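You operate a simulated robot arm through the tools that you are given. There is no shell and no other tool.

You are at the controls of a simulated two-armed robot. One attempt, no reset.

## Task
Fetch the green pen from the issue table and set it on the bottom tray of the trolley. Put one of the fuses from the top of the wash bench on the top of the hose reel. Take the pressure switch from the top of the wash bench and put it in the used tray of the panels one rack. Put the white tub marked "59" from the top of the wash bench in the used tray of the panels two rack and the white tub labelled "72" on the lower shelf of the wash bench. Put the beaker from the top of the wash bench in the inside of the basin. Any order will do. Set down upright: pressure switch, white tub, beaker.

Only the result counts: the job must be done as asked and must still hold three seconds after the hand-in. Knocking over, shifting, dropping, spilling or breaking anything else fails it.

## Robot
Two 7-joint arms with two-finger parallel grippers on one trunk, on a base that moves. Base frame: it is fixed to the floor where the robot stands at the start and does not move with it; the origin is under the middle of the robot, x ahead of it, y to its left, z up. Readings come in mm, degrees, newtons and seconds.
The left shoulder is at the start at [47, 180, 1088], the right one opposite. With the tool pointing down near the work surface each hand reaches from about 300 to 760 mm from the robot's upright axis, wherever it stands, measured 20 degrees to its own side. Places, roughly: beaker [-2000, -9500, 750]; bottom tray of the trolley [1500, -3100, 200]; fuse [-3500, -9500, 750]; green pen (12x3x3 cm) [500, 100, 900]; inside of the basin (20x21 cm) [-2900, -9240, 800]; lower shelf of the wash bench [-2600, -9300, 200]; pressure switch [-2250, -9250, 750]; top of the hose reel [-1300, -5000, 1000]; used tray of the panels one rack (20x20 cm) [-2800, -5540, 700]; used tray of the panels two rack (20x20 cm) [500, -5480, 700]; white tub [-2250, -9250, 750]. Payload 3.91 kg a hand.
The TCP of each hand is the grasp point between the finger pads, 30 mm short of the fingertips. In the tool frame z runs along the fingers and y along their closing line. Largest opening 110 mm; finger width 20, thickness 10; the body of the gripper, 48 by 112 mm, starts 55 mm behind the TCP.
Orientation is told as [roll, pitch, yaw] about the base's x, y, z axes, in that order, counted from this pose: with the fingers straight down and closing along the base's y, the tool's x points along the base's -x, its y along +y and its z along -z.

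## Interface
- The arms move only by the tool apply_moves. It takes "left_commands", "right_commands" or both (then of equal length, played together; a hand with none holds still); each is a list of rows, each a list of 7 numbers: the turn, a rotation vector about the tool's x, y, z in units of 45 degrees (1.0 is 45 degrees), then the shift along the tool's x, y, z in units of 200 mm (1.0 is 200 mm), then the finger opening in mm, from 0 to 110. In form: [[ax, ay, az, x, y, z, fingers], ...]. A call has 1 to 20 rows; each row is the pose to reach, as a shift and turn from the pose commanded when the call began, along the tool's axes at that moment. A call with a number of a shift or a turn outside -1 to 1 is refused whole. A row lasts 0.2 s, in which the tool goes at most 50 mm and 8.6 degrees; a call with a longer step from one row to the next is refused whole, and so is a gripper value outside its range. Where a pose cannot be reached the arm comes as near as it can. A force on the tool above 40 N (or 10 N above the force at the start of the call, whichever is more), or a blocked arm, ends the call early, and 0.2 s more pass. Each finger travels about 72 mm/s and halts on what it meets, pressing with about 43 N; the grip force reading is that of the motor and also rises with nothing between the fingers. The clock runs only during rows and for 0.2 s after the last one: add rows that repeat a pose to give the fingers time. It gives the time, the measured TCP pose, the force on the tool (base axes), the opening and the grip force at its end, in the units of the frame above (readings bear some noise), with the torque about the TCP (base axes, N m) and any sound that the robot's microphone picked up.
- Cameras (640 x 400 px; columns grow to the right, rows downward): "scene" is now at [180.2, 10, 1349.2]; the picture's right is [0.05, -1.00, 0.00], its down [0.15, 0.01, -0.99] and it looks along [0.99, 0.05, 0.15] (base axes); focal length 214 px, centre (320, 200). "left" rides on the left gripper at [72, -17, -103] in its tool frame; the picture's right is [0.23, 0.97, 0.00], its down [-0.76, 0.18, -0.62] and it looks along [-0.61, 0.14, 0.78] (tool axes); focal length 222 px, centre (320, 200). "right" rides on the right gripper at [72, 17, -103] in its tool frame; the picture's right is [-0.23, 0.97, 0.00], its down [-0.76, -0.18, -0.62] and it looks along [-0.61, -0.14, 0.78] (tool axes); focal length 222 px, centre (320, 200). There is no depth. A picture from a camera that has moved, and an enlarged one, comes with that camera's place and axes in the base frame and with its lens. The place of the scene camera against the robot may be out by one fixed shift of up to 12 mm in any direction.
- snapshot(camera): a new picture of that camera. No time passes.
- slide_trunk(by): moves the trunk up (or, below 0, down) by that many mm; the arms and the scene camera ride with it, the base frame stays. It gives what a move gives, with no picture.
- steer(legs): drives the robot by 1 to 6 legs, each [ahead, left, turn to the left] in mm, mm and degrees, along the robot's own axes; the way and the turn of a leg run together, so that a leg with both is an arc; at most 1500 mm and 180 degrees a leg. The arms and the cameras ride along, it lands a little off, and it stops where it bumps. It gives what a move gives.
- turn_head(pan, tilt): turns the head with the scene camera to pan (to the left, within 80 degrees either way) and tilt (down, from -29 to 69), counted from straight ahead of the robot (the tilt from the chest, where the trunk bows). It gives what a move gives.
- zoom(camera, box): a new picture of the part [left, top, right, bottom] of that camera's present view, enlarged. No time passes.
- close_job(): hands the job in; it is judged then, once.

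Places have to be worked out from the pictures, the camera data and where the tool is seen. Open the grippers and draw the arms clear of the work before you hand the job in, unless the task says otherwise.

The tools are called after "Call:" as name(argument=value, ...) on one line, values as JSON. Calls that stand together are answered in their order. apply_moves: Moves the arms, as the interface text tells. Its arguments: {"type":"object","properties":{"left_commands":{"type":"array"},"right_commands":{"type":"array"}},"required":[]} The other tools are called the same way: slide_trunk (by) moves the trunk up or down; steer (legs) drives the base; turn_head (pan, tilt) turns the head that bears the scene camera; snapshot (camera) takes a picture; zoom (camera, box) takes an enlarged picture of a part of a camera's view; close_job () hands the job in.

At the start:

```text
t: 0.0
left_eef_pos: [483.7, 266.1, 1118.6]
left_ee_rot: [0.1, -1.5, -0.4]
left_force: [-0.7, -0.4, 0.5]
left_moment: [0.01, -0.03, 0.01]
left_width: 110.4
left_grasp_force: 0.0
right_eef_pos: [261.8, -81.9, 1172.7]
right_ee_rot: [-0.9, -2.1, -0.5]
right_force: [20.0, -14.9, -101.3]
right_moment: [-1.04, -5.33, 0.59]
right_width: 110.0
right_grasp_force: 0.1
trunk travel left (down, up): [-350.0, 164.0]
robot x, y, heading: [2.3, -1.4, -0.3]
head pan, tilt (commanded): [3.1, 68.8]
```

scene: 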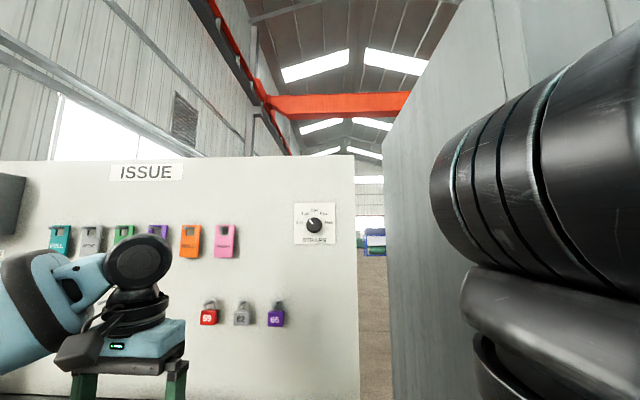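
right: 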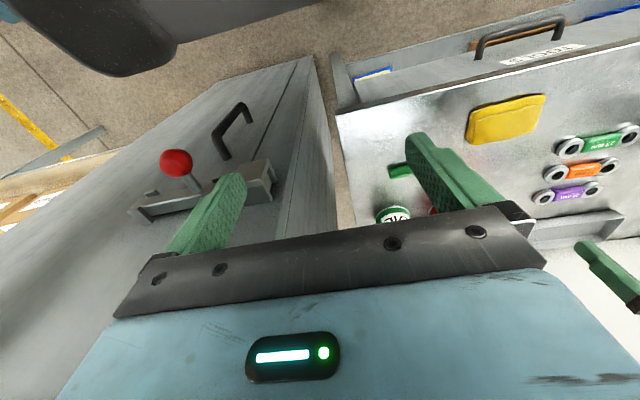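
left: 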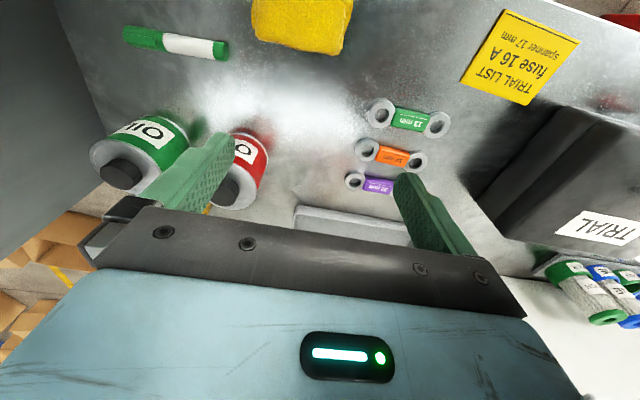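

The right hand reads about 100 N already at the start, and the scene camera looks slightly upward although the commanded tilt is 68.8. I take fresh pictures before moving anything.

Call:
snapshot(camera="scene")

Call:
snapshot(camera="right")

Call:
snapshot(camera="left")

```text
taken
camera scene: at [180.2, 10.0, 1349.2], right [0.05, -1.0, 0.0], down [0.15, 0.01, -0.99], along [0.99, 0.05, 0.15], focal length 214 px, centre (320, 200)
```

scene: 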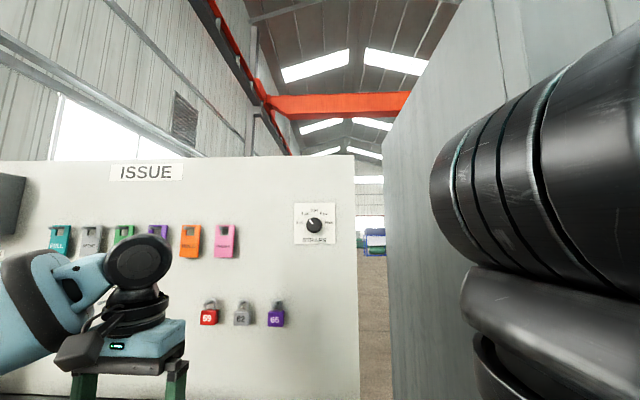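

```text
taken
camera right: at [185.2, -61.6, 1273.9], right [0.24, 0.97, -0.01], down [0.74, -0.17, 0.65], along [0.63, -0.16, -0.76], focal length 222 px, centre (320, 200)
```

right: 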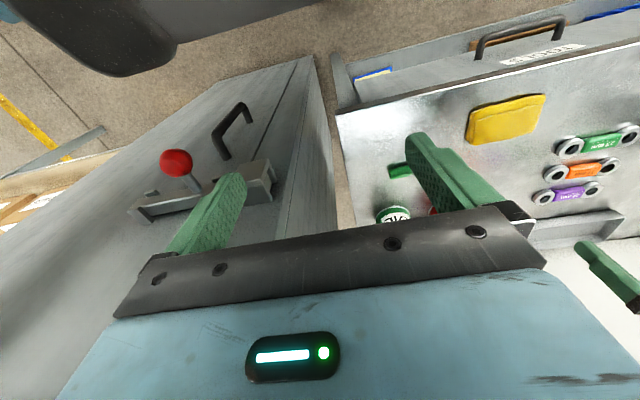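

```text
taken
camera left: at [411.0, 249.5, 1221.6], right [-0.22, 0.98, 0.0], down [0.75, 0.17, 0.64], along [0.63, 0.14, -0.77], focal length 222 px, centre (320, 200)
```

left: 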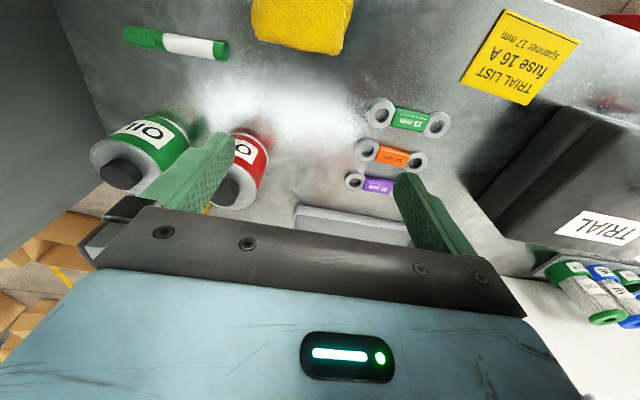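

The fingers look free in the pictures, but the right arm stands close to a tall grey cabinet on the right, which may be what it presses on. I turn the head down and to the right to look at the right arm and see how the tilt behaves.

Call:
turn_head(pan=-40, tilt=30)

Call:
snapshot(camera="scene")

```text
t: 1.1
left_eef_pos: [488.0, 266.8, 1119.2]
left_ee_rot: [-0.1, -1.4, -0.6]
left_force: [-0.8, -0.2, -0.2]
left_moment: [0.0, -0.02, 0.01]
left_width: 110.1
left_grasp_force: 0.1
right_eef_pos: [264.0, -88.2, 1165.8]
right_ee_rot: [-3.3, -2.8, 0.9]
right_force: [15.3, -104.3, -125.9]
right_moment: [6.37, -10.38, 9.31]
right_width: 109.9
right_grasp_force: 0.2
trunk travel left (down, up): [-350.0, 164.0]
robot x, y, heading: [0.7, 7.9, -0.4]
head pan, tilt (commanded): [-40.0, 30.0]
```

```text
taken
camera scene: at [173.8, -45.3, 1323.1], right [-0.57, -0.82, -0.01], down [-0.11, 0.09, -0.99], along [0.82, -0.56, -0.14], focal length 214 px, centre (320, 200)
```

scene: 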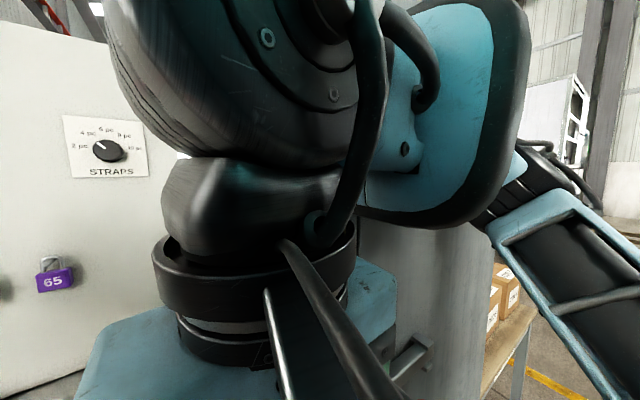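

The head is pressing against the right wrist, which blocks its tilt. I turn the head up and away to the left to relieve the contact.

Call:
turn_head(pan=45, tilt=0)

Call:
snapshot(camera="scene")

Call:
snapshot(camera="right")

```text
t: 2.7
left_eef_pos: [486.4, 271.5, 1117.4]
left_ee_rot: [-0.2, -1.3, -0.5]
left_force: [0.8, 0.7, 1.2]
left_moment: [0.02, 0.03, 0.02]
left_width: 110.0
left_grasp_force: 0.0
right_eef_pos: [272.6, -77.9, 1179.6]
right_ee_rot: [0.5, -1.8, -2.5]
right_force: [141.9, -14.4, 57.2]
right_moment: [2.63, 21.47, -1.07]
right_width: 110.0
right_grasp_force: 0.0
trunk travel left (down, up): [-350.0, 164.0]
robot x, y, heading: [-0.6, -3.0, -0.6]
head pan, tilt (commanded): [45.0, 0.0]
```

```text
taken
camera scene: at [185.4, -16.2, 1326.9], right [-0.31, -0.95, 0.0], down [-0.09, 0.03, -1.0], along [0.95, -0.31, -0.1], focal length 214 px, centre (320, 200)
```

scene: 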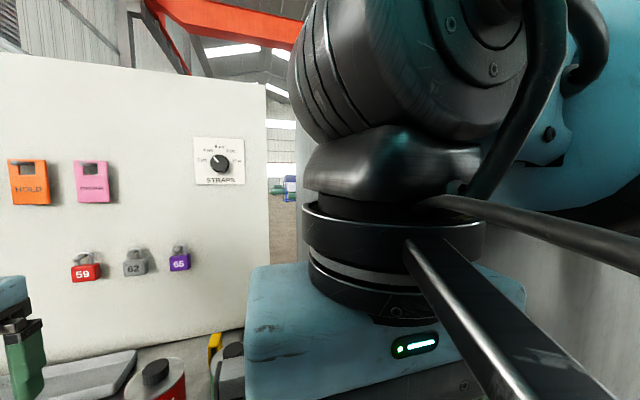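

```text
taken
camera right: at [196.6, -56.3, 1281.4], right [0.27, 0.96, 0.01], down [0.73, -0.21, 0.65], along [0.62, -0.16, -0.76], focal length 222 px, centre (320, 200)
```

right: 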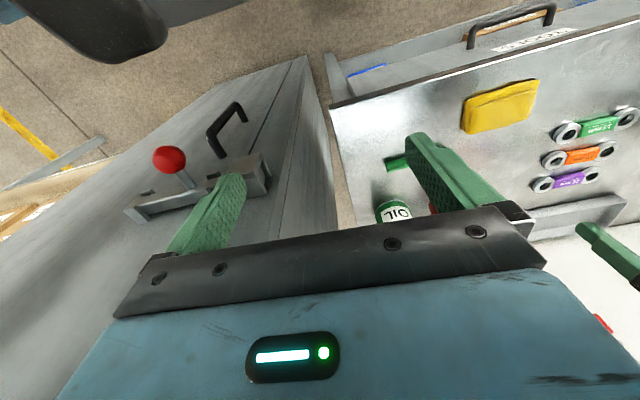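

The head now pushes the right wrist from behind (+142 N in x), so moving the right hand forward, away from the head, should free it. I move it 110 mm ahead in small steps.

Call:
apply_moves(right_commands=[[0, 0, 0, -0.1, 0, 0, 110], [0, 0, 0, -0.2, 0, 0, 110], [0, 0, 0, -0.3, 0, 0, 110], [0, 0, 0, -0.4, 0, 0, 110], [0, 0, 0, -0.5, 0, 0, 110], [0, 0, 0, -0.55, 0, 0, 110]])

Call:
snapshot(camera="scene")

Call:
snapshot(camera="right")

```text
t: 4.3
left_eef_pos: [447.7, 256.9, 1120.5]
left_ee_rot: [0.2, -1.8, -1.2]
left_force: [-0.3, 0.4, 0.0]
left_moment: [-0.01, 0.02, -0.01]
left_width: 110.1
left_grasp_force: 0.1
right_eef_pos: [315.5, -91.0, 1222.3]
right_ee_rot: [0.9, -11.8, -2.4]
right_force: [102.8, 8.3, -9.3]
right_moment: [-0.96, 8.25, -2.84]
right_width: 109.9
right_grasp_force: 0.0
trunk travel left (down, up): [-350.0, 164.0]
robot x, y, heading: [-33.7, 1.2, -1.0]
head pan, tilt (commanded): [45.0, 0.0]
stopped in row 6 (right hand): the arm was blocked; the commanded pose is now the measured one
```

```text
taken
camera scene: at [128.5, 46.3, 1339.5], right [0.51, -0.86, 0.01], down [0.05, 0.01, -1.0], along [0.86, 0.51, 0.05], focal length 214 px, centre (320, 200)
```

scene: 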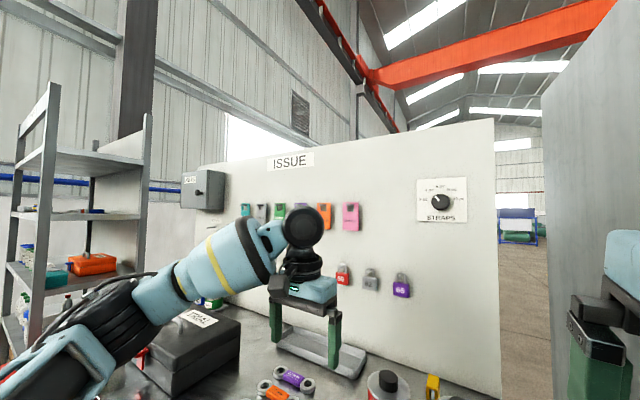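

```text
taken
camera right: at [223.4, -71.3, 1310.8], right [0.26, 0.96, 0.06], down [0.61, -0.21, 0.76], along [0.75, -0.16, -0.64], focal length 222 px, centre (320, 200)
```

right: 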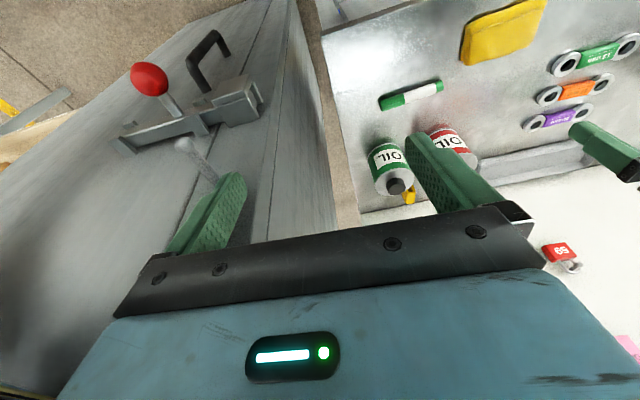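

The head swung free to the left, but the right arm got blocked and the base slid 34 mm back. I turn the head further left and up, so that I can see whether the load on the right hand goes away.

Call:
turn_head(pan=60, tilt=10)

Call:
snapshot(camera="scene")

Call:
snapshot(camera="left")

```text
t: 5.1
left_eef_pos: [446.0, 253.5, 1125.6]
left_ee_rot: [0.4, -1.9, -1.1]
left_force: [0.7, 0.1, 0.3]
left_moment: [0.0, -0.01, 0.01]
left_width: 109.8
left_grasp_force: 0.0
right_eef_pos: [313.6, -92.9, 1222.6]
right_ee_rot: [0.3, -12.1, -1.5]
right_force: [71.7, 26.0, -49.0]
right_moment: [-3.19, 0.57, -4.39]
right_width: 110.0
right_grasp_force: 0.1
trunk travel left (down, up): [-350.0, 164.0]
robot x, y, heading: [-32.7, -3.2, -0.8]
head pan, tilt (commanded): [60.0, 10.0]
```

```text
taken
camera scene: at [132.2, 42.5, 1330.6], right [0.5, -0.87, 0.01], down [-0.05, -0.04, -1.0], along [0.86, 0.5, -0.07], focal length 214 px, centre (320, 200)
```

scene: 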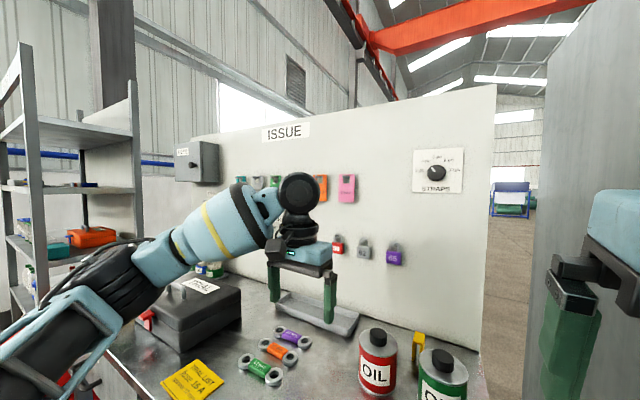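

```text
taken
camera left: at [373.0, 237.2, 1226.7], right [-0.21, 0.98, 0.0], down [0.74, 0.16, 0.65], along [0.64, 0.14, -0.76], focal length 222 px, centre (320, 200)
```

left: 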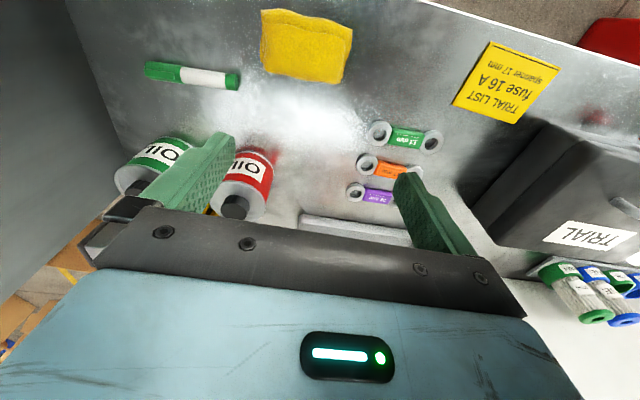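

The head still stops at 30° pan and the right hand is still loaded; the cabinet's near edge is at about x≈250, y≈-310, so the right elbow probably hit the cabinet's near face. I drive straight back to get clear of it, before unfolding the arm.

Call:
steer(legs=[[-300, 0, 0]])

Call:
snapshot(camera="scene")

Call:
snapshot(camera="right")

```text
t: 7.1
left_eef_pos: [182.8, 268.1, 1106.4]
left_ee_rot: [0.0, 0.0, -0.7]
left_force: [-1.4, 0.1, 0.4]
left_moment: [0.01, -0.01, -0.01]
left_width: 110.1
left_grasp_force: 0.0
right_eef_pos: [60.0, -80.4, 1207.8]
right_ee_rot: [0.5, -8.5, -2.3]
right_force: [63.5, 25.8, -9.2]
right_moment: [-2.8, 5.27, -4.29]
right_width: 110.0
right_grasp_force: 0.0
trunk travel left (down, up): [-350.0, 164.0]
robot x, y, heading: [-330.6, 0.1, -0.6]
head pan, tilt (commanded): [60.0, 10.0]
```

```text
taken
camera scene: at [-126.4, 60.6, 1318.1], right [0.55, -0.83, 0.0], down [-0.13, -0.09, -0.99], along [0.82, 0.54, -0.16], focal length 214 px, centre (320, 200)
```

scene: 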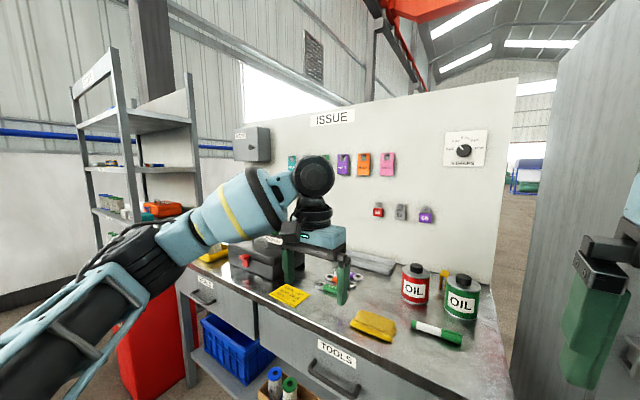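

```text
taken
camera right: at [-26.3, -59.2, 1300.4], right [0.26, 0.96, 0.04], down [0.65, -0.21, 0.73], along [0.71, -0.16, -0.69], focal length 222 px, centre (320, 200)
```

right: 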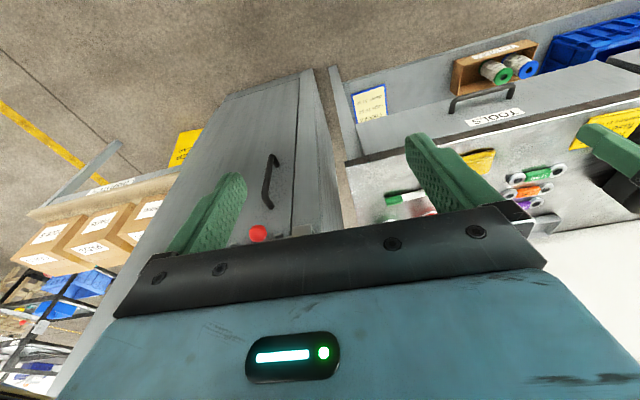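

Backing up straightened the trunk, and the cabinet is now well ahead of the right elbow. The right hand is still pushed forward by 63 N, so I move it ahead and to the right, away from the head, and level its pitch.

Call:
apply_moves(right_commands=[[0, 0.04, 0, -0.1, -0.05, 0, 110], [0, 0.08, 0, -0.2, -0.1, 0, 110], [0, 0.12, 0, -0.3, -0.2, 0, 110], [0, 0.16, 0, -0.4, -0.3, 0, 110], [0, 0.19, 0, -0.5, -0.4, 0, 110], [0, 0.19, 0, -0.6, -0.5, 0, 110], [0, 0.19, 0, -0.6, -0.6, 0, 110]])

Call:
snapshot(camera="scene")

Call:
snapshot(camera="right")

```text
t: 8.7
left_eef_pos: [182.8, 266.8, 1106.1]
left_ee_rot: [0.0, -0.1, -0.7]
left_force: [0.2, -1.0, 0.6]
left_moment: [0.04, -0.02, -0.01]
left_width: 110.2
left_grasp_force: 0.1
right_eef_pos: [173.4, -206.6, 1224.3]
right_ee_rot: [0.6, 0.1, -2.2]
right_force: [-0.6, -0.5, 0.4]
right_moment: [-0.04, 0.01, 0.01]
right_width: 110.0
right_grasp_force: 0.0
trunk travel left (down, up): [-350.0, 164.0]
robot x, y, heading: [-333.0, -1.0, -0.6]
head pan, tilt (commanded): [60.0, 10.0]
```

```text
taken
camera scene: at [-156.5, 88.8, 1316.9], right [0.86, -0.51, 0.0], down [-0.09, -0.15, -0.98], along [0.5, 0.85, -0.17], focal length 214 px, centre (320, 200)
```

scene: 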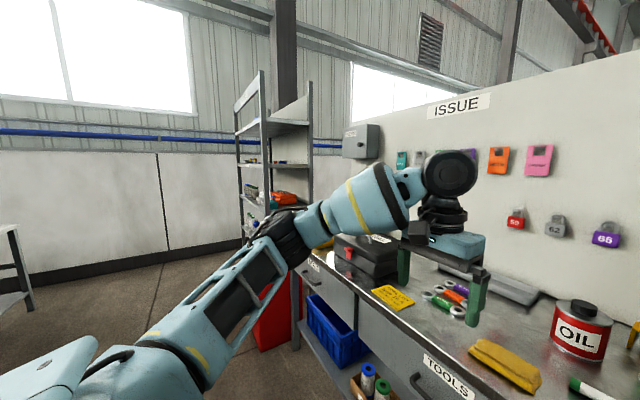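

```text
taken
camera right: at [102.1, -187.8, 1328.4], right [0.26, 0.96, 0.01], down [0.75, -0.21, 0.62], along [0.6, -0.16, -0.78], focal length 222 px, centre (320, 200)
```

right: 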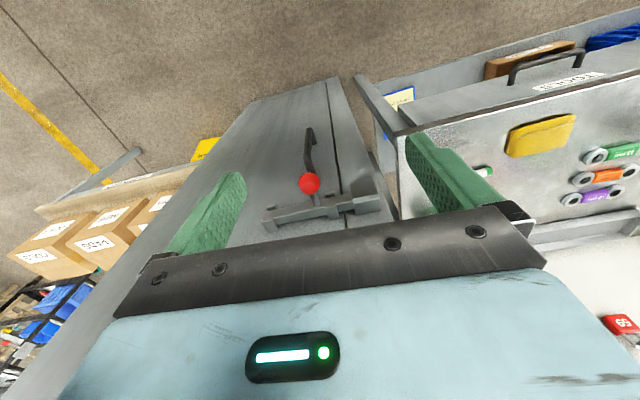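

Everything is free now: the right hand reads no force and the head follows its commands. I look at the table with the head turned ahead and down.

Call:
turn_head(pan=5, tilt=35)

Call:
snapshot(camera="scene")

```text
t: 10.0
left_eef_pos: [180.8, 268.1, 1106.8]
left_ee_rot: [0.0, 0.0, -0.6]
left_force: [0.3, 0.3, -0.3]
left_moment: [-0.01, -0.03, 0.01]
left_width: 109.9
left_grasp_force: 0.0
right_eef_pos: [174.1, -206.5, 1223.5]
right_ee_rot: [0.5, 0.1, -2.2]
right_force: [-0.5, -0.4, 0.7]
right_moment: [0.0, -0.01, 0.01]
right_width: 109.8
right_grasp_force: 0.0
trunk travel left (down, up): [-350.0, 164.0]
robot x, y, heading: [-328.2, -0.6, -0.6]
head pan, tilt (commanded): [5.0, 35.0]
```

```text
taken
camera scene: at [-115.8, 16.1, 1276.7], right [0.08, -1.0, 0.0], down [-0.57, -0.04, -0.82], along [0.82, 0.06, -0.57], focal length 214 px, centre (320, 200)
```

scene: 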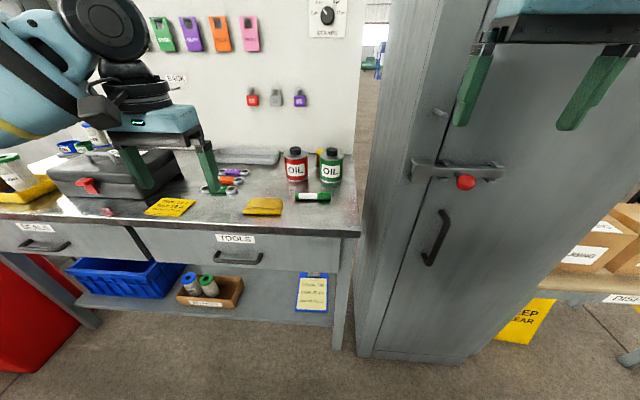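

The pen lies at about [465, 83, 890] with its axis roughly along y. I'll take it with the right hand while the robot stands further left (clear of the cabinet), so I first draw the left hand back over the robot's side and then drive ahead and left.

Call:
apply_moves(left_commands=[[0, 0, 0, 0.2, 0, 0, 110], [0, 0, 0, 0.4, 0, 0, 110], [0, 0, 0, 0.6, 0, 0, 110], [0, 0, 0, 0.7, 0, 0, 110]])

Call:
steer(legs=[[140, 200, 0], [130, 0, 0]])

Call:
turn_head(pan=-5, tilt=50)

Call:
snapshot(camera="scene")

Call:
snapshot(camera="right")

```text
t: 11.0
left_eef_pos: [42.6, 269.2, 1105.9]
left_ee_rot: [0.0, 0.0, -0.7]
left_force: [-0.2, 0.4, 0.8]
left_moment: [-0.02, -0.01, 0.01]
left_width: 110.1
left_grasp_force: 0.0
right_eef_pos: [173.5, -206.2, 1223.3]
right_ee_rot: [0.5, 0.1, -2.2]
right_force: [0.4, 0.3, 0.6]
right_moment: [-0.01, 0.03, 0.03]
right_width: 110.2
right_grasp_force: 0.1
trunk travel left (down, up): [-350.0, 164.0]
robot x, y, heading: [-331.3, 1.4, -0.8]
head pan, tilt (commanded): [5.0, 35.0]
```

```text
t: 14.1
left_eef_pos: [287.0, 462.6, 1107.2]
left_ee_rot: [-0.2, -0.4, -0.8]
left_force: [-0.3, -0.1, 1.3]
left_moment: [-0.01, -0.02, 0.02]
left_width: 110.2
left_grasp_force: 0.2
right_eef_pos: [406.4, -1.7, 1237.9]
right_ee_rot: [-0.6, -1.9, 0.0]
right_force: [0.3, 0.8, -0.7]
right_moment: [0.01, 0.01, 0.01]
right_width: 109.9
right_grasp_force: 0.0
trunk travel left (down, up): [-350.0, 164.0]
robot x, y, heading: [-80.2, 191.9, -0.9]
head pan, tilt (commanded): [5.0, 35.0]
stopped in leg 2: the robot was blocked; the commanded pose is now the measured one
```

```text
t: 14.9
left_eef_pos: [287.2, 463.2, 1106.6]
left_ee_rot: [-0.3, -0.3, -0.7]
left_force: [0.5, -0.7, -0.4]
left_moment: [-0.01, 0.02, 0.01]
left_width: 110.2
left_grasp_force: 0.0
right_eef_pos: [407.9, -1.5, 1238.0]
right_ee_rot: [-0.5, -1.8, -0.4]
right_force: [0.0, 0.6, -1.0]
right_moment: [0.0, -0.01, -0.03]
right_width: 110.1
right_grasp_force: 0.0
trunk travel left (down, up): [-350.0, 164.0]
robot x, y, heading: [-77.3, 192.3, -1.0]
head pan, tilt (commanded): [-5.0, 50.0]
```

```text
taken
camera scene: at [114.6, 197.2, 1257.3], right [-0.1, -0.99, 0.0], down [-0.75, 0.07, -0.65], along [0.65, -0.07, -0.76], focal length 214 px, centre (320, 200)
```

scene: 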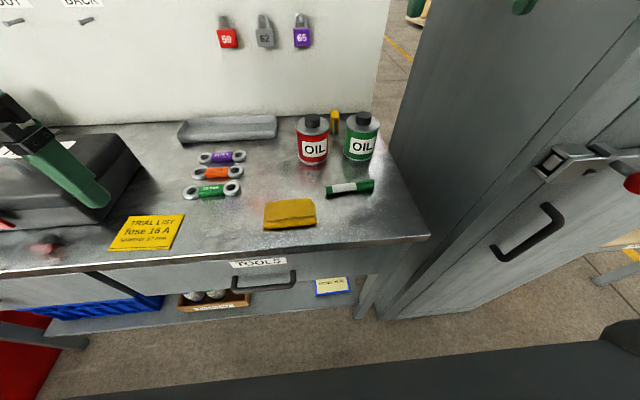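

```text
taken
camera right: at [332.1, 17.6, 1339.6], right [0.23, 0.97, 0.0], down [0.74, -0.18, 0.65], along [0.63, -0.15, -0.76], focal length 222 px, centre (320, 200)
```

right: 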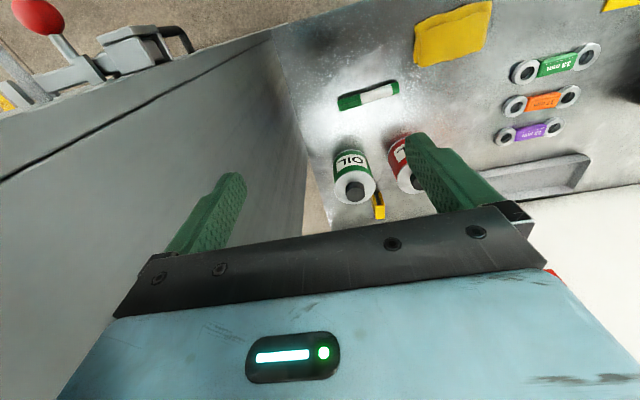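

The robot was blocked at x≈-80; the cabinet's front face is at x≈340 for y<-176 and the right elbow touches it. The pen can be worked out at about [463, 84] with its axis turned about 11° from y; I back off 75 mm and take it with the right hand at longer reach.

Call:
steer(legs=[[-75, 0, 0]])

Call:
turn_head(pan=-25, tilt=40)

Call:
snapshot(camera="scene")

```text
t: 15.9
left_eef_pos: [223.8, 456.5, 1105.1]
left_ee_rot: [0.0, 0.3, -0.8]
left_force: [-0.9, -0.8, 0.0]
left_moment: [-0.02, -0.03, 0.02]
left_width: 110.3
left_grasp_force: 0.1
right_eef_pos: [347.8, -9.0, 1229.8]
right_ee_rot: [-0.1, -1.0, -0.6]
right_force: [-1.4, 0.7, 1.0]
right_moment: [-0.02, -0.06, -0.01]
right_width: 110.2
right_grasp_force: 0.1
trunk travel left (down, up): [-350.0, 164.0]
robot x, y, heading: [-150.4, 193.5, -0.6]
head pan, tilt (commanded): [-5.0, 50.0]
```

```text
t: 16.8
left_eef_pos: [225.6, 456.4, 1104.3]
left_ee_rot: [-0.1, 0.4, -0.8]
left_force: [-0.5, 0.3, 0.5]
left_moment: [0.02, 0.0, -0.02]
left_width: 110.1
left_grasp_force: 0.0
right_eef_pos: [349.9, -8.6, 1229.6]
right_ee_rot: [-0.1, -0.9, -0.5]
right_force: [-0.5, -0.2, -0.6]
right_moment: [0.0, -0.02, -0.06]
right_width: 109.9
right_grasp_force: 0.0
trunk travel left (down, up): [-350.0, 164.0]
robot x, y, heading: [-152.8, 193.6, -0.8]
head pan, tilt (commanded): [-25.0, 40.0]
```

```text
taken
camera scene: at [54.7, 161.6, 1269.0], right [-0.43, -0.9, 0.0], down [-0.58, 0.28, -0.77], along [0.69, -0.33, -0.64], focal length 214 px, centre (320, 200)
```

scene: 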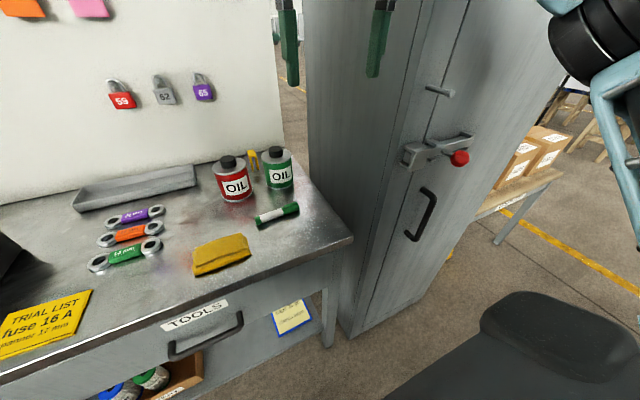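

Clear now: the arm's elbow is right of and behind the cabinet front. I bring the right hand over the pen while starting to turn it so the fingers close across the pen.

Call:
apply_moves(right_commands=[[0, 0, 0.16, -0.1, 0.08, 0.0, 90], [0, 0, 0.32, -0.2, 0.16, 0.1, 90], [0, 0, 0.48, -0.3, 0.24, 0.2, 90], [0, 0, 0.64, -0.4, 0.32, 0.3, 90], [0, 0, 0.8, -0.5, 0.4, 0.4, 90], [0, 0, 0.95, -0.56, 0.47, 0.5, 90], [0, 0, 0.95, -0.56, 0.47, 0.5, 90]])

Call:
snapshot(camera="right")

Call:
snapshot(camera="scene")

```text
t: 18.4
left_eef_pos: [225.0, 457.2, 1104.6]
left_ee_rot: [0.0, 0.2, -0.7]
left_force: [0.0, 0.8, 0.6]
left_moment: [0.02, -0.03, 0.01]
left_width: 110.1
left_grasp_force: 0.0
right_eef_pos: [460.0, 82.8, 1131.1]
right_ee_rot: [0.6, -0.7, -43.5]
right_force: [-0.4, -0.6, -0.9]
right_moment: [-0.01, -0.02, 0.0]
right_width: 90.0
right_grasp_force: 0.1
trunk travel left (down, up): [-350.0, 164.0]
robot x, y, heading: [-149.3, 189.0, -0.9]
head pan, tilt (commanded): [-25.0, 40.0]
```

```text
taken
camera right: at [417.7, 146.0, 1235.7], right [0.83, 0.55, 0.01], down [0.42, -0.65, 0.63], along [0.36, -0.52, -0.78], focal length 222 px, centre (320, 200)
```

right: 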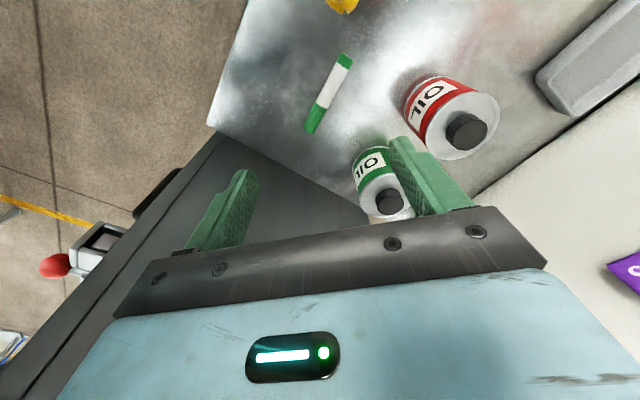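

```text
taken
camera scene: at [54.0, 161.3, 1269.2], right [-0.43, -0.9, 0.0], down [-0.58, 0.28, -0.77], along [0.69, -0.33, -0.64], focal length 214 px, centre (320, 200)
```

scene: 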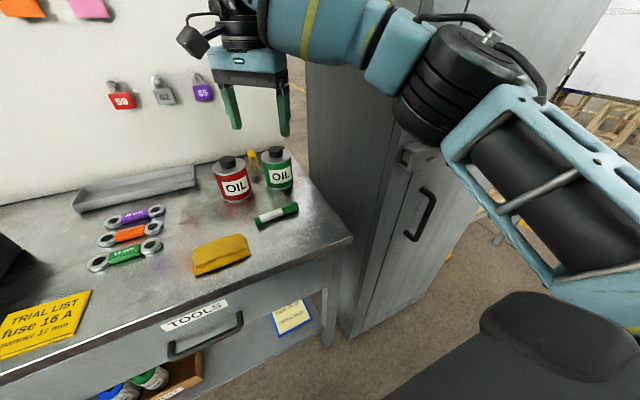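

The hand is over the pen at z 1131 and half turned; from this hand camera the pen centre comes out near [479, 82] with the axis about 8.6° off y. I back the base 50 mm first for elbow room from the lever, then finish the turn.

Call:
steer(legs=[[-50, 0, 0]])

Call:
apply_moves(right_commands=[[0, 0, 0.16, -0.05, 0.05, 0.0, 90], [0, 0, 0.32, -0.1, 0.1, 0.1, 90], [0, 0, 0.48, -0.15, 0.15, 0.2, 90], [0, 0, 0.64, -0.2, 0.2, 0.3, 90], [0, 0, 0.8, -0.23, 0.23, 0.3, 90], [0, 0, 0.83, -0.25, 0.24, 0.3, 90], [0, 0, 0.83, -0.25, 0.24, 0.3, 90]])

Call:
snapshot(camera="right")

Call:
snapshot(camera="scene")

```text
t: 19.3
left_eef_pos: [174.7, 456.6, 1104.6]
left_ee_rot: [0.1, 0.3, -0.8]
left_force: [-0.7, 0.5, 1.0]
left_moment: [0.0, -0.01, 0.01]
left_width: 110.0
left_grasp_force: 0.1
right_eef_pos: [410.6, 82.9, 1132.7]
right_ee_rot: [0.6, -0.7, -43.4]
right_force: [-0.8, -0.2, 0.2]
right_moment: [-0.01, -0.07, 0.0]
right_width: 89.8
right_grasp_force: 0.0
trunk travel left (down, up): [-350.0, 164.0]
robot x, y, heading: [-201.4, 193.6, -0.8]
head pan, tilt (commanded): [-25.0, 40.0]
```

```text
t: 20.9
left_eef_pos: [174.7, 457.3, 1105.5]
left_ee_rot: [0.0, 0.3, -0.8]
left_force: [0.0, 0.2, 0.8]
left_moment: [0.0, -0.03, -0.02]
left_width: 110.0
left_grasp_force: 0.1
right_eef_pos: [475.5, 84.1, 1072.3]
right_ee_rot: [0.8, -0.3, -80.7]
right_force: [0.2, 0.5, -0.4]
right_moment: [0.0, -0.03, -0.04]
right_width: 90.0
right_grasp_force: 0.0
right hand out of reach, approached as far as the arm can: row 5, 6, 7
trunk travel left (down, up): [-350.0, 164.0]
robot x, y, heading: [-199.9, 191.7, -0.8]
head pan, tilt (commanded): [-25.0, 40.0]
```

```text
taken
camera right: at [477.6, 158.5, 1176.1], right [1.0, -0.07, 0.02], down [-0.06, -0.78, 0.62], along [-0.03, -0.62, -0.78], focal length 222 px, centre (320, 200)
```

right: 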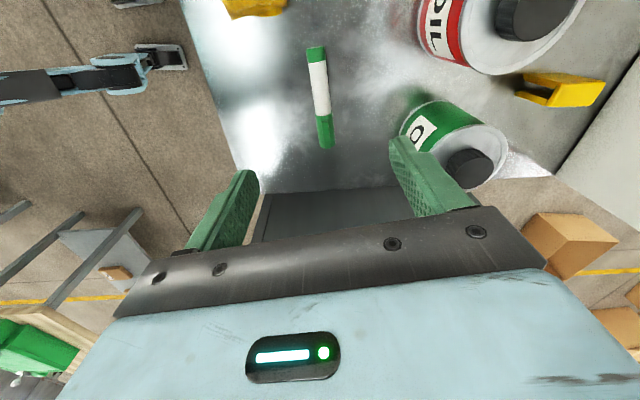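

```text
taken
camera scene: at [4.6, 162.3, 1269.1], right [-0.44, -0.9, 0.0], down [-0.58, 0.28, -0.77], along [0.69, -0.33, -0.64], focal length 214 px, centre (320, 200)
```

scene: 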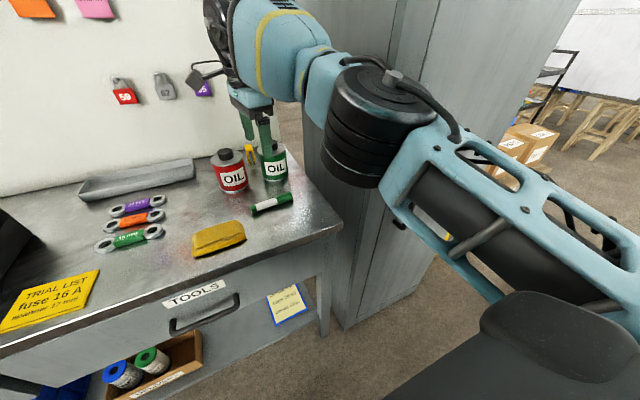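

The pen centre is at about [478, 88] and z≈890; the hand stands over it with the fingers across it. I lower to about z 965 and look again.

Call:
apply_moves(right_commands=[[0, 0, 0, 0, 0, 0.18, 90], [0, 0, 0, 0, 0, 0.36, 90], [0, 0, 0, 0, 0, 0.54, 90], [0, 0, 0, 0, 0, 0.54, 90]])

Call:
snapshot(camera="right")

Call:
snapshot(camera="scene")

```text
t: 21.9
left_eef_pos: [176.2, 457.4, 1104.4]
left_ee_rot: [0.0, 0.3, -0.9]
left_force: [0.3, 0.4, -0.5]
left_moment: [-0.01, 0.02, 0.01]
left_width: 109.7
left_grasp_force: 0.0
right_eef_pos: [476.6, 79.7, 965.5]
right_ee_rot: [0.8, -0.2, -80.8]
right_force: [0.6, 0.0, -0.2]
right_moment: [-0.02, -0.02, -0.01]
right_width: 89.7
right_grasp_force: 0.0
trunk travel left (down, up): [-350.0, 164.0]
robot x, y, heading: [-197.5, 190.1, -0.5]
head pan, tilt (commanded): [-25.0, 40.0]
```

```text
taken
camera right: at [478.2, 154.9, 1068.4], right [1.0, -0.07, 0.02], down [-0.06, -0.78, 0.62], along [-0.03, -0.62, -0.78], focal length 222 px, centre (320, 200)
```

right: 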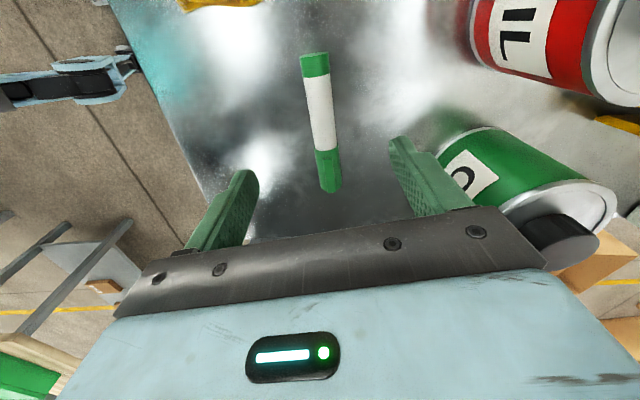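

```text
taken
camera scene: at [4.4, 162.3, 1269.2], right [-0.44, -0.9, 0.0], down [-0.58, 0.28, -0.77], along [0.69, -0.33, -0.64], focal length 214 px, centre (320, 200)
```

scene: 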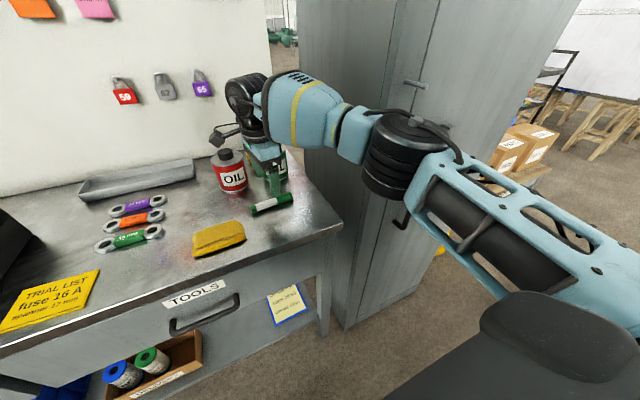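

The pen is centred between the fingers. I lower to about z 900, checking for contact.

Call:
apply_moves(right_commands=[[0, 0, 0, 0, 0, 0.15, 90], [0, 0, 0, 0, 0, 0.27, 90], [0, 0, 0, 0, 0, 0.33, 90], [0, 0, 0, 0, 0, 0.33, 90]])

Call:
snapshot(camera="right")

Call:
zoom(camera="scene", box=[200, 100, 360, 240])

```text
t: 22.9
left_eef_pos: [176.6, 456.7, 1104.0]
left_ee_rot: [0.1, 0.3, -0.9]
left_force: [0.5, 0.0, -0.1]
left_moment: [0.01, 0.01, -0.01]
left_width: 110.0
left_grasp_force: 0.1
right_eef_pos: [476.7, 81.5, 895.9]
right_ee_rot: [0.9, -0.3, -80.7]
right_force: [-0.2, -0.9, -0.5]
right_moment: [-0.02, 0.0, 0.0]
right_width: 90.1
right_grasp_force: 0.1
trunk travel left (down, up): [-350.0, 164.0]
robot x, y, heading: [-198.8, 191.4, -0.4]
head pan, tilt (commanded): [-25.0, 40.0]
```

```text
taken
camera right: at [479.3, 157.4, 1001.0], right [1.0, -0.07, 0.02], down [-0.06, -0.78, 0.62], along [-0.03, -0.62, -0.78], focal length 222 px, centre (320, 200)
```

right: 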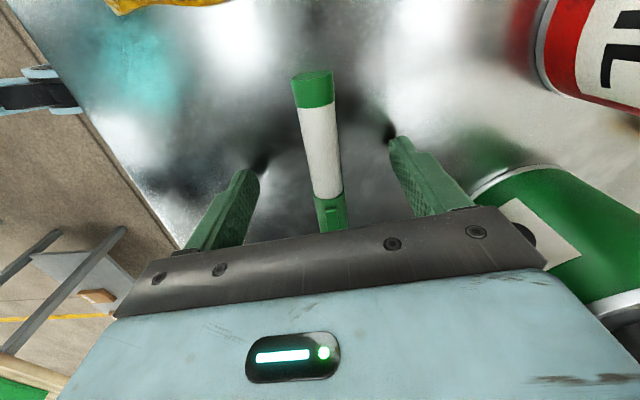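

```text
2.86 times, centred on (280, 170) of scene
camera zoom: at [4.6, 161.9, 1269.1], right [-0.44, -0.9, 0.0], down [-0.58, 0.28, -0.77], along [0.69, -0.33, -0.64], focal length 613 px, centre (434, 286)
```

zoom: 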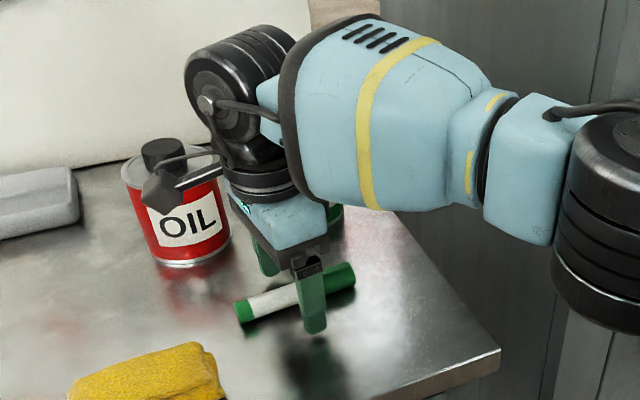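

The fingers straddle the pen and there is still a small gap to the table. I go down 14 mm more and close gently with rows for the fingers to travel.

Call:
apply_moves(right_commands=[[0, 0, 0, 0, 0, 0.04, 90], [0, 0, 0, 0, 0, 0.07, 90], [0, 0, 0, 0, 0, 0.07, 90]])

Call:
snapshot(camera="right")

Call:
zoom(camera="scene", box=[200, 100, 360, 240])

```text
t: 23.7
left_eef_pos: [175.5, 457.4, 1104.5]
left_ee_rot: [0.1, 0.3, -0.8]
left_force: [0.3, -0.1, -0.3]
left_moment: [0.02, -0.02, 0.0]
left_width: 110.2
left_grasp_force: 0.1
right_eef_pos: [476.5, 81.9, 891.7]
right_ee_rot: [1.4, 0.1, -80.7]
right_force: [-4.9, -0.1, 14.7]
right_moment: [-0.14, 0.96, -0.05]
right_width: 92.1
right_grasp_force: 2.5
trunk travel left (down, up): [-350.0, 164.0]
robot x, y, heading: [-201.5, 189.9, -1.0]
head pan, tilt (commanded): [-25.0, 40.0]
stopped in row 3 (right hand): the force on the tool passed its limit at 41 N (the readings are from after the stop); the commanded pose is now the measured one
```

```text
taken
camera right: at [479.7, 157.2, 996.1], right [1.0, -0.07, 0.02], down [-0.07, -0.78, 0.62], along [-0.02, -0.62, -0.78], focal length 222 px, centre (320, 200)
```

right: 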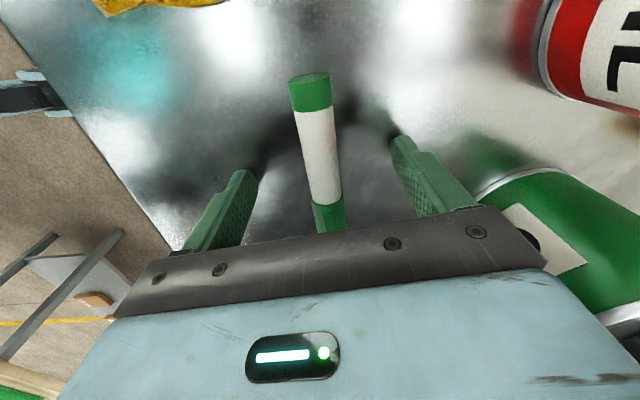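

```text
2.86 times, centred on (280, 170) of scene
camera zoom: at [4.1, 162.0, 1269.1], right [-0.44, -0.9, 0.0], down [-0.58, 0.28, -0.77], along [0.69, -0.33, -0.64], focal length 613 px, centre (434, 286)
```

zoom: 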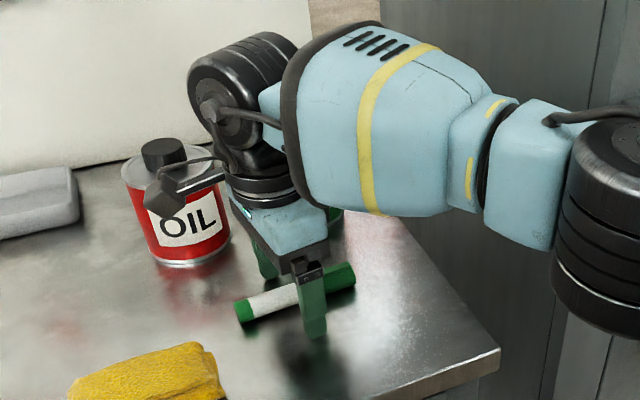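

Contact with the table at TCP z≈890, so the table top is near z 860. I lift 3 mm and close on the pen.

Call:
apply_moves(right_commands=[[0, 0, 0, 0, 0, -0.015, 90], [0, 0, 0, 0, 0, -0.015, 60], [0, 0, 0, 0, 0, -0.015, 30], [0, 0, 0, 0, 0, -0.015, 10], [0, 0, 0, 0, 0, -0.015, 10], [0, 0, 0, 0, 0, -0.015, 10]])

Call:
snapshot(camera="right")

```text
t: 25.1
left_eef_pos: [175.7, 457.8, 1104.3]
left_ee_rot: [0.2, 0.3, -0.8]
left_force: [-0.5, 0.0, -0.9]
left_moment: [0.0, -0.04, -0.03]
left_width: 110.0
left_grasp_force: 0.1
right_eef_pos: [477.3, 81.3, 890.3]
right_ee_rot: [1.3, -0.1, -80.8]
right_force: [0.2, -0.5, -0.6]
right_moment: [-0.03, 0.03, 0.03]
right_width: 19.4
right_grasp_force: 43.5
trunk travel left (down, up): [-350.0, 164.0]
robot x, y, heading: [-198.8, 191.9, -0.7]
head pan, tilt (commanded): [-25.0, 40.0]
```

```text
taken
camera right: at [480.3, 156.5, 995.6], right [1.0, -0.07, 0.02], down [-0.07, -0.78, 0.62], along [-0.02, -0.62, -0.78], focal length 222 px, centre (320, 200)
```

right: 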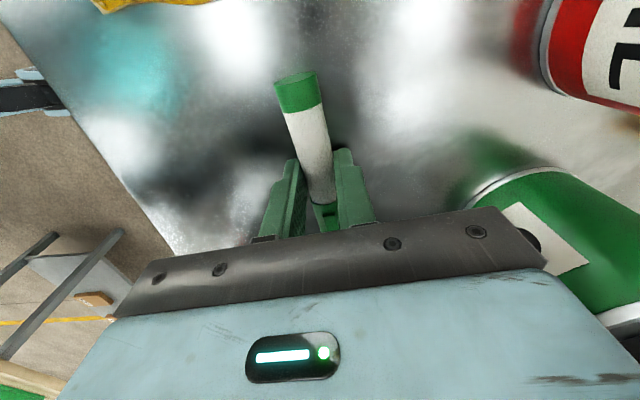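

The fingers hold the pen at 19 mm width with 43 N. I lift it straight up 160 mm and check.

Call:
apply_moves(right_commands=[[0, 0, 0, 0, 0, -0.1, 10], [0, 0, 0, 0, 0, -0.25, 10], [0, 0, 0, 0, 0, -0.4, 10], [0, 0, 0, 0, 0, -0.55, 10], [0, 0, 0, 0, 0, -0.7, 10], [0, 0, 0, 0, 0, -0.8, 10]])

Call:
snapshot(camera="right")

Call:
snapshot(camera="scene")

```text
t: 26.5
left_eef_pos: [176.2, 458.0, 1104.1]
left_ee_rot: [0.0, 0.3, -0.8]
left_force: [0.1, 0.4, -0.1]
left_moment: [-0.01, 0.07, -0.04]
left_width: 109.9
left_grasp_force: 0.0
right_eef_pos: [473.8, 80.8, 1051.0]
right_ee_rot: [1.3, -0.1, -80.7]
right_force: [-0.5, 0.7, -0.6]
right_moment: [-0.02, 0.02, -0.01]
right_width: 19.6
right_grasp_force: 43.0
trunk travel left (down, up): [-350.0, 164.0]
robot x, y, heading: [-195.4, 195.4, -0.8]
head pan, tilt (commanded): [-25.0, 40.0]
```

```text
taken
camera right: at [475.9, 156.4, 1155.8], right [1.0, -0.07, 0.02], down [-0.07, -0.78, 0.62], along [-0.02, -0.62, -0.78], focal length 222 px, centre (320, 200)
```

right: 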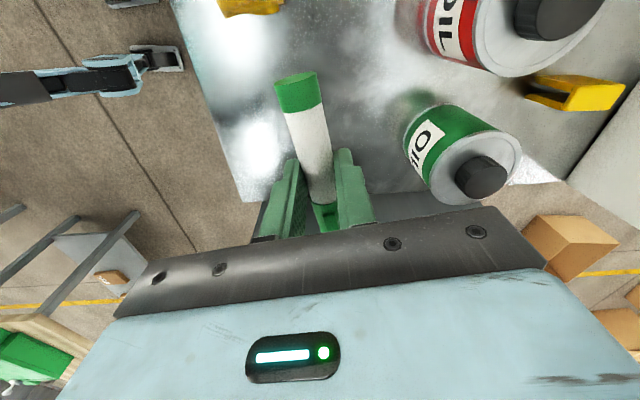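

```text
taken
camera scene: at [4.5, 162.1, 1269.2], right [-0.44, -0.9, 0.0], down [-0.58, 0.28, -0.77], along [0.69, -0.33, -0.64], focal length 214 px, centre (320, 200)
```

scene: 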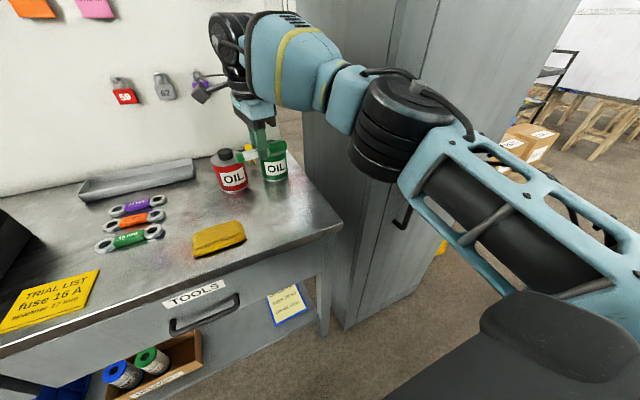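

The pen came up with the hand. I back off from the table, then draw the right hand in.

Call:
steer(legs=[[-350, 0, 0]])

Call:
turn_head(pan=-75, tilt=10)

Call:
snapshot(camera="scene")

```text
t: 28.8
left_eef_pos: [-183.3, 463.5, 1105.4]
left_ee_rot: [0.1, 0.4, -0.6]
left_force: [-0.6, 0.2, 0.1]
left_moment: [0.04, 0.01, -0.01]
left_width: 109.9
left_grasp_force: 0.1
right_eef_pos: [116.3, 90.0, 1050.4]
right_ee_rot: [1.2, 0.0, -80.4]
right_force: [-0.5, 0.1, 0.2]
right_moment: [0.01, 0.0, -0.02]
right_width: 19.4
right_grasp_force: 42.8
trunk travel left (down, up): [-350.0, 164.0]
robot x, y, heading: [-557.4, 195.5, -0.5]
head pan, tilt (commanded): [-25.0, 40.0]
```

```text
t: 30.0
left_eef_pos: [-183.7, 463.2, 1104.1]
left_ee_rot: [0.1, 0.2, -0.4]
left_force: [-0.4, 0.0, 0.7]
left_moment: [-0.03, 0.01, 0.0]
left_width: 109.8
left_grasp_force: 0.1
right_eef_pos: [116.4, 88.6, 1050.1]
right_ee_rot: [1.3, -0.1, -80.4]
right_force: [0.6, -0.7, -0.8]
right_moment: [0.0, -0.02, 0.02]
right_width: 19.3
right_grasp_force: 43.0
trunk travel left (down, up): [-350.0, 164.0]
robot x, y, heading: [-555.4, 201.2, -0.7]
head pan, tilt (commanded): [-75.0, 10.0]
```

```text
taken
camera scene: at [-406.6, 113.9, 1316.7], right [-0.97, -0.25, 0.0], down [-0.04, 0.17, -0.98], along [0.25, -0.95, -0.17], focal length 214 px, centre (320, 200)
```

scene: 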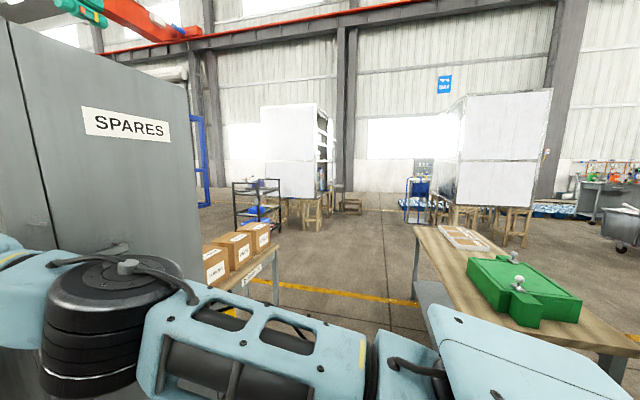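

I see the black trolley at about [1500,-3100] beyond a corridor between the boxes table (edge x≈165) and a wooden table with a green case (edge x≈-620). I look at my own base to know its width before driving.

Call:
turn_head(pan=0, tilt=69)

Call:
snapshot(camera="scene")

Call:
turn_head(pan=-80, tilt=55)

Call:
snapshot(camera="scene")

```text
t: 31.5
left_eef_pos: [-183.6, 464.0, 1104.5]
left_ee_rot: [0.1, 0.3, -0.5]
left_force: [0.2, 0.4, 0.2]
left_moment: [0.02, 0.0, -0.02]
left_width: 110.0
left_grasp_force: 0.1
right_eef_pos: [117.1, 89.2, 1049.2]
right_ee_rot: [1.3, -0.2, -80.4]
right_force: [-0.2, 0.3, 0.3]
right_moment: [-0.01, 0.0, 0.02]
right_width: 19.5
right_grasp_force: 42.6
trunk travel left (down, up): [-350.0, 164.0]
robot x, y, heading: [-559.8, 198.1, -0.5]
head pan, tilt (commanded): [0.0, 68.8]
```

```text
taken
camera scene: at [-374.0, 203.4, 1233.0], right [-0.01, -1.0, 0.0], down [-0.93, 0.01, -0.36], along [0.36, 0.0, -0.93], focal length 214 px, centre (320, 200)
```

scene: 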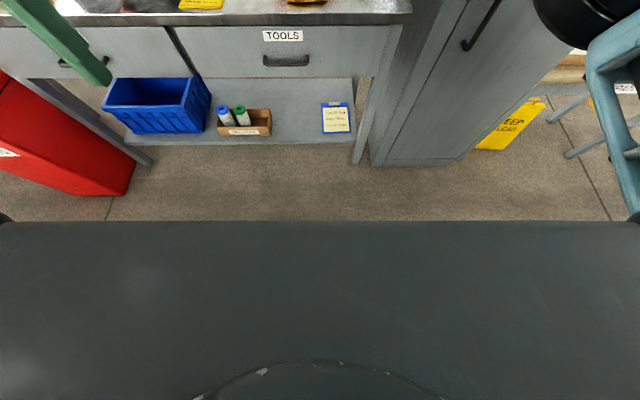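

```text
t: 33.0
left_eef_pos: [-184.3, 464.4, 1104.3]
left_ee_rot: [0.2, 0.3, -0.5]
left_force: [-0.3, 0.5, -0.9]
left_moment: [-0.03, -0.01, 0.02]
left_width: 110.0
left_grasp_force: 0.0
right_eef_pos: [117.0, 89.0, 1050.4]
right_ee_rot: [1.4, -0.1, -80.4]
right_force: [-0.1, -0.6, -0.6]
right_moment: [-0.01, 0.0, -0.03]
right_width: 19.3
right_grasp_force: 43.2
trunk travel left (down, up): [-350.0, 164.0]
robot x, y, heading: [-556.5, 196.4, -0.4]
head pan, tilt (commanded): [-80.0, 55.0]
```

```text
taken
camera scene: at [-418.0, 132.9, 1248.4], right [-0.99, -0.17, 0.0], down [-0.14, 0.81, -0.57], along [0.09, -0.57, -0.82], focal length 214 px, centre (320, 200)
```

scene: 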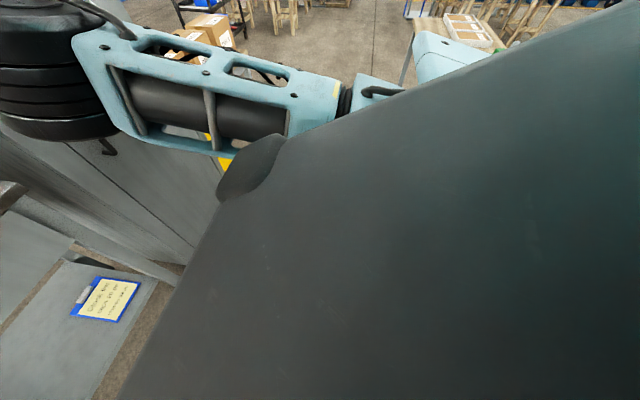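

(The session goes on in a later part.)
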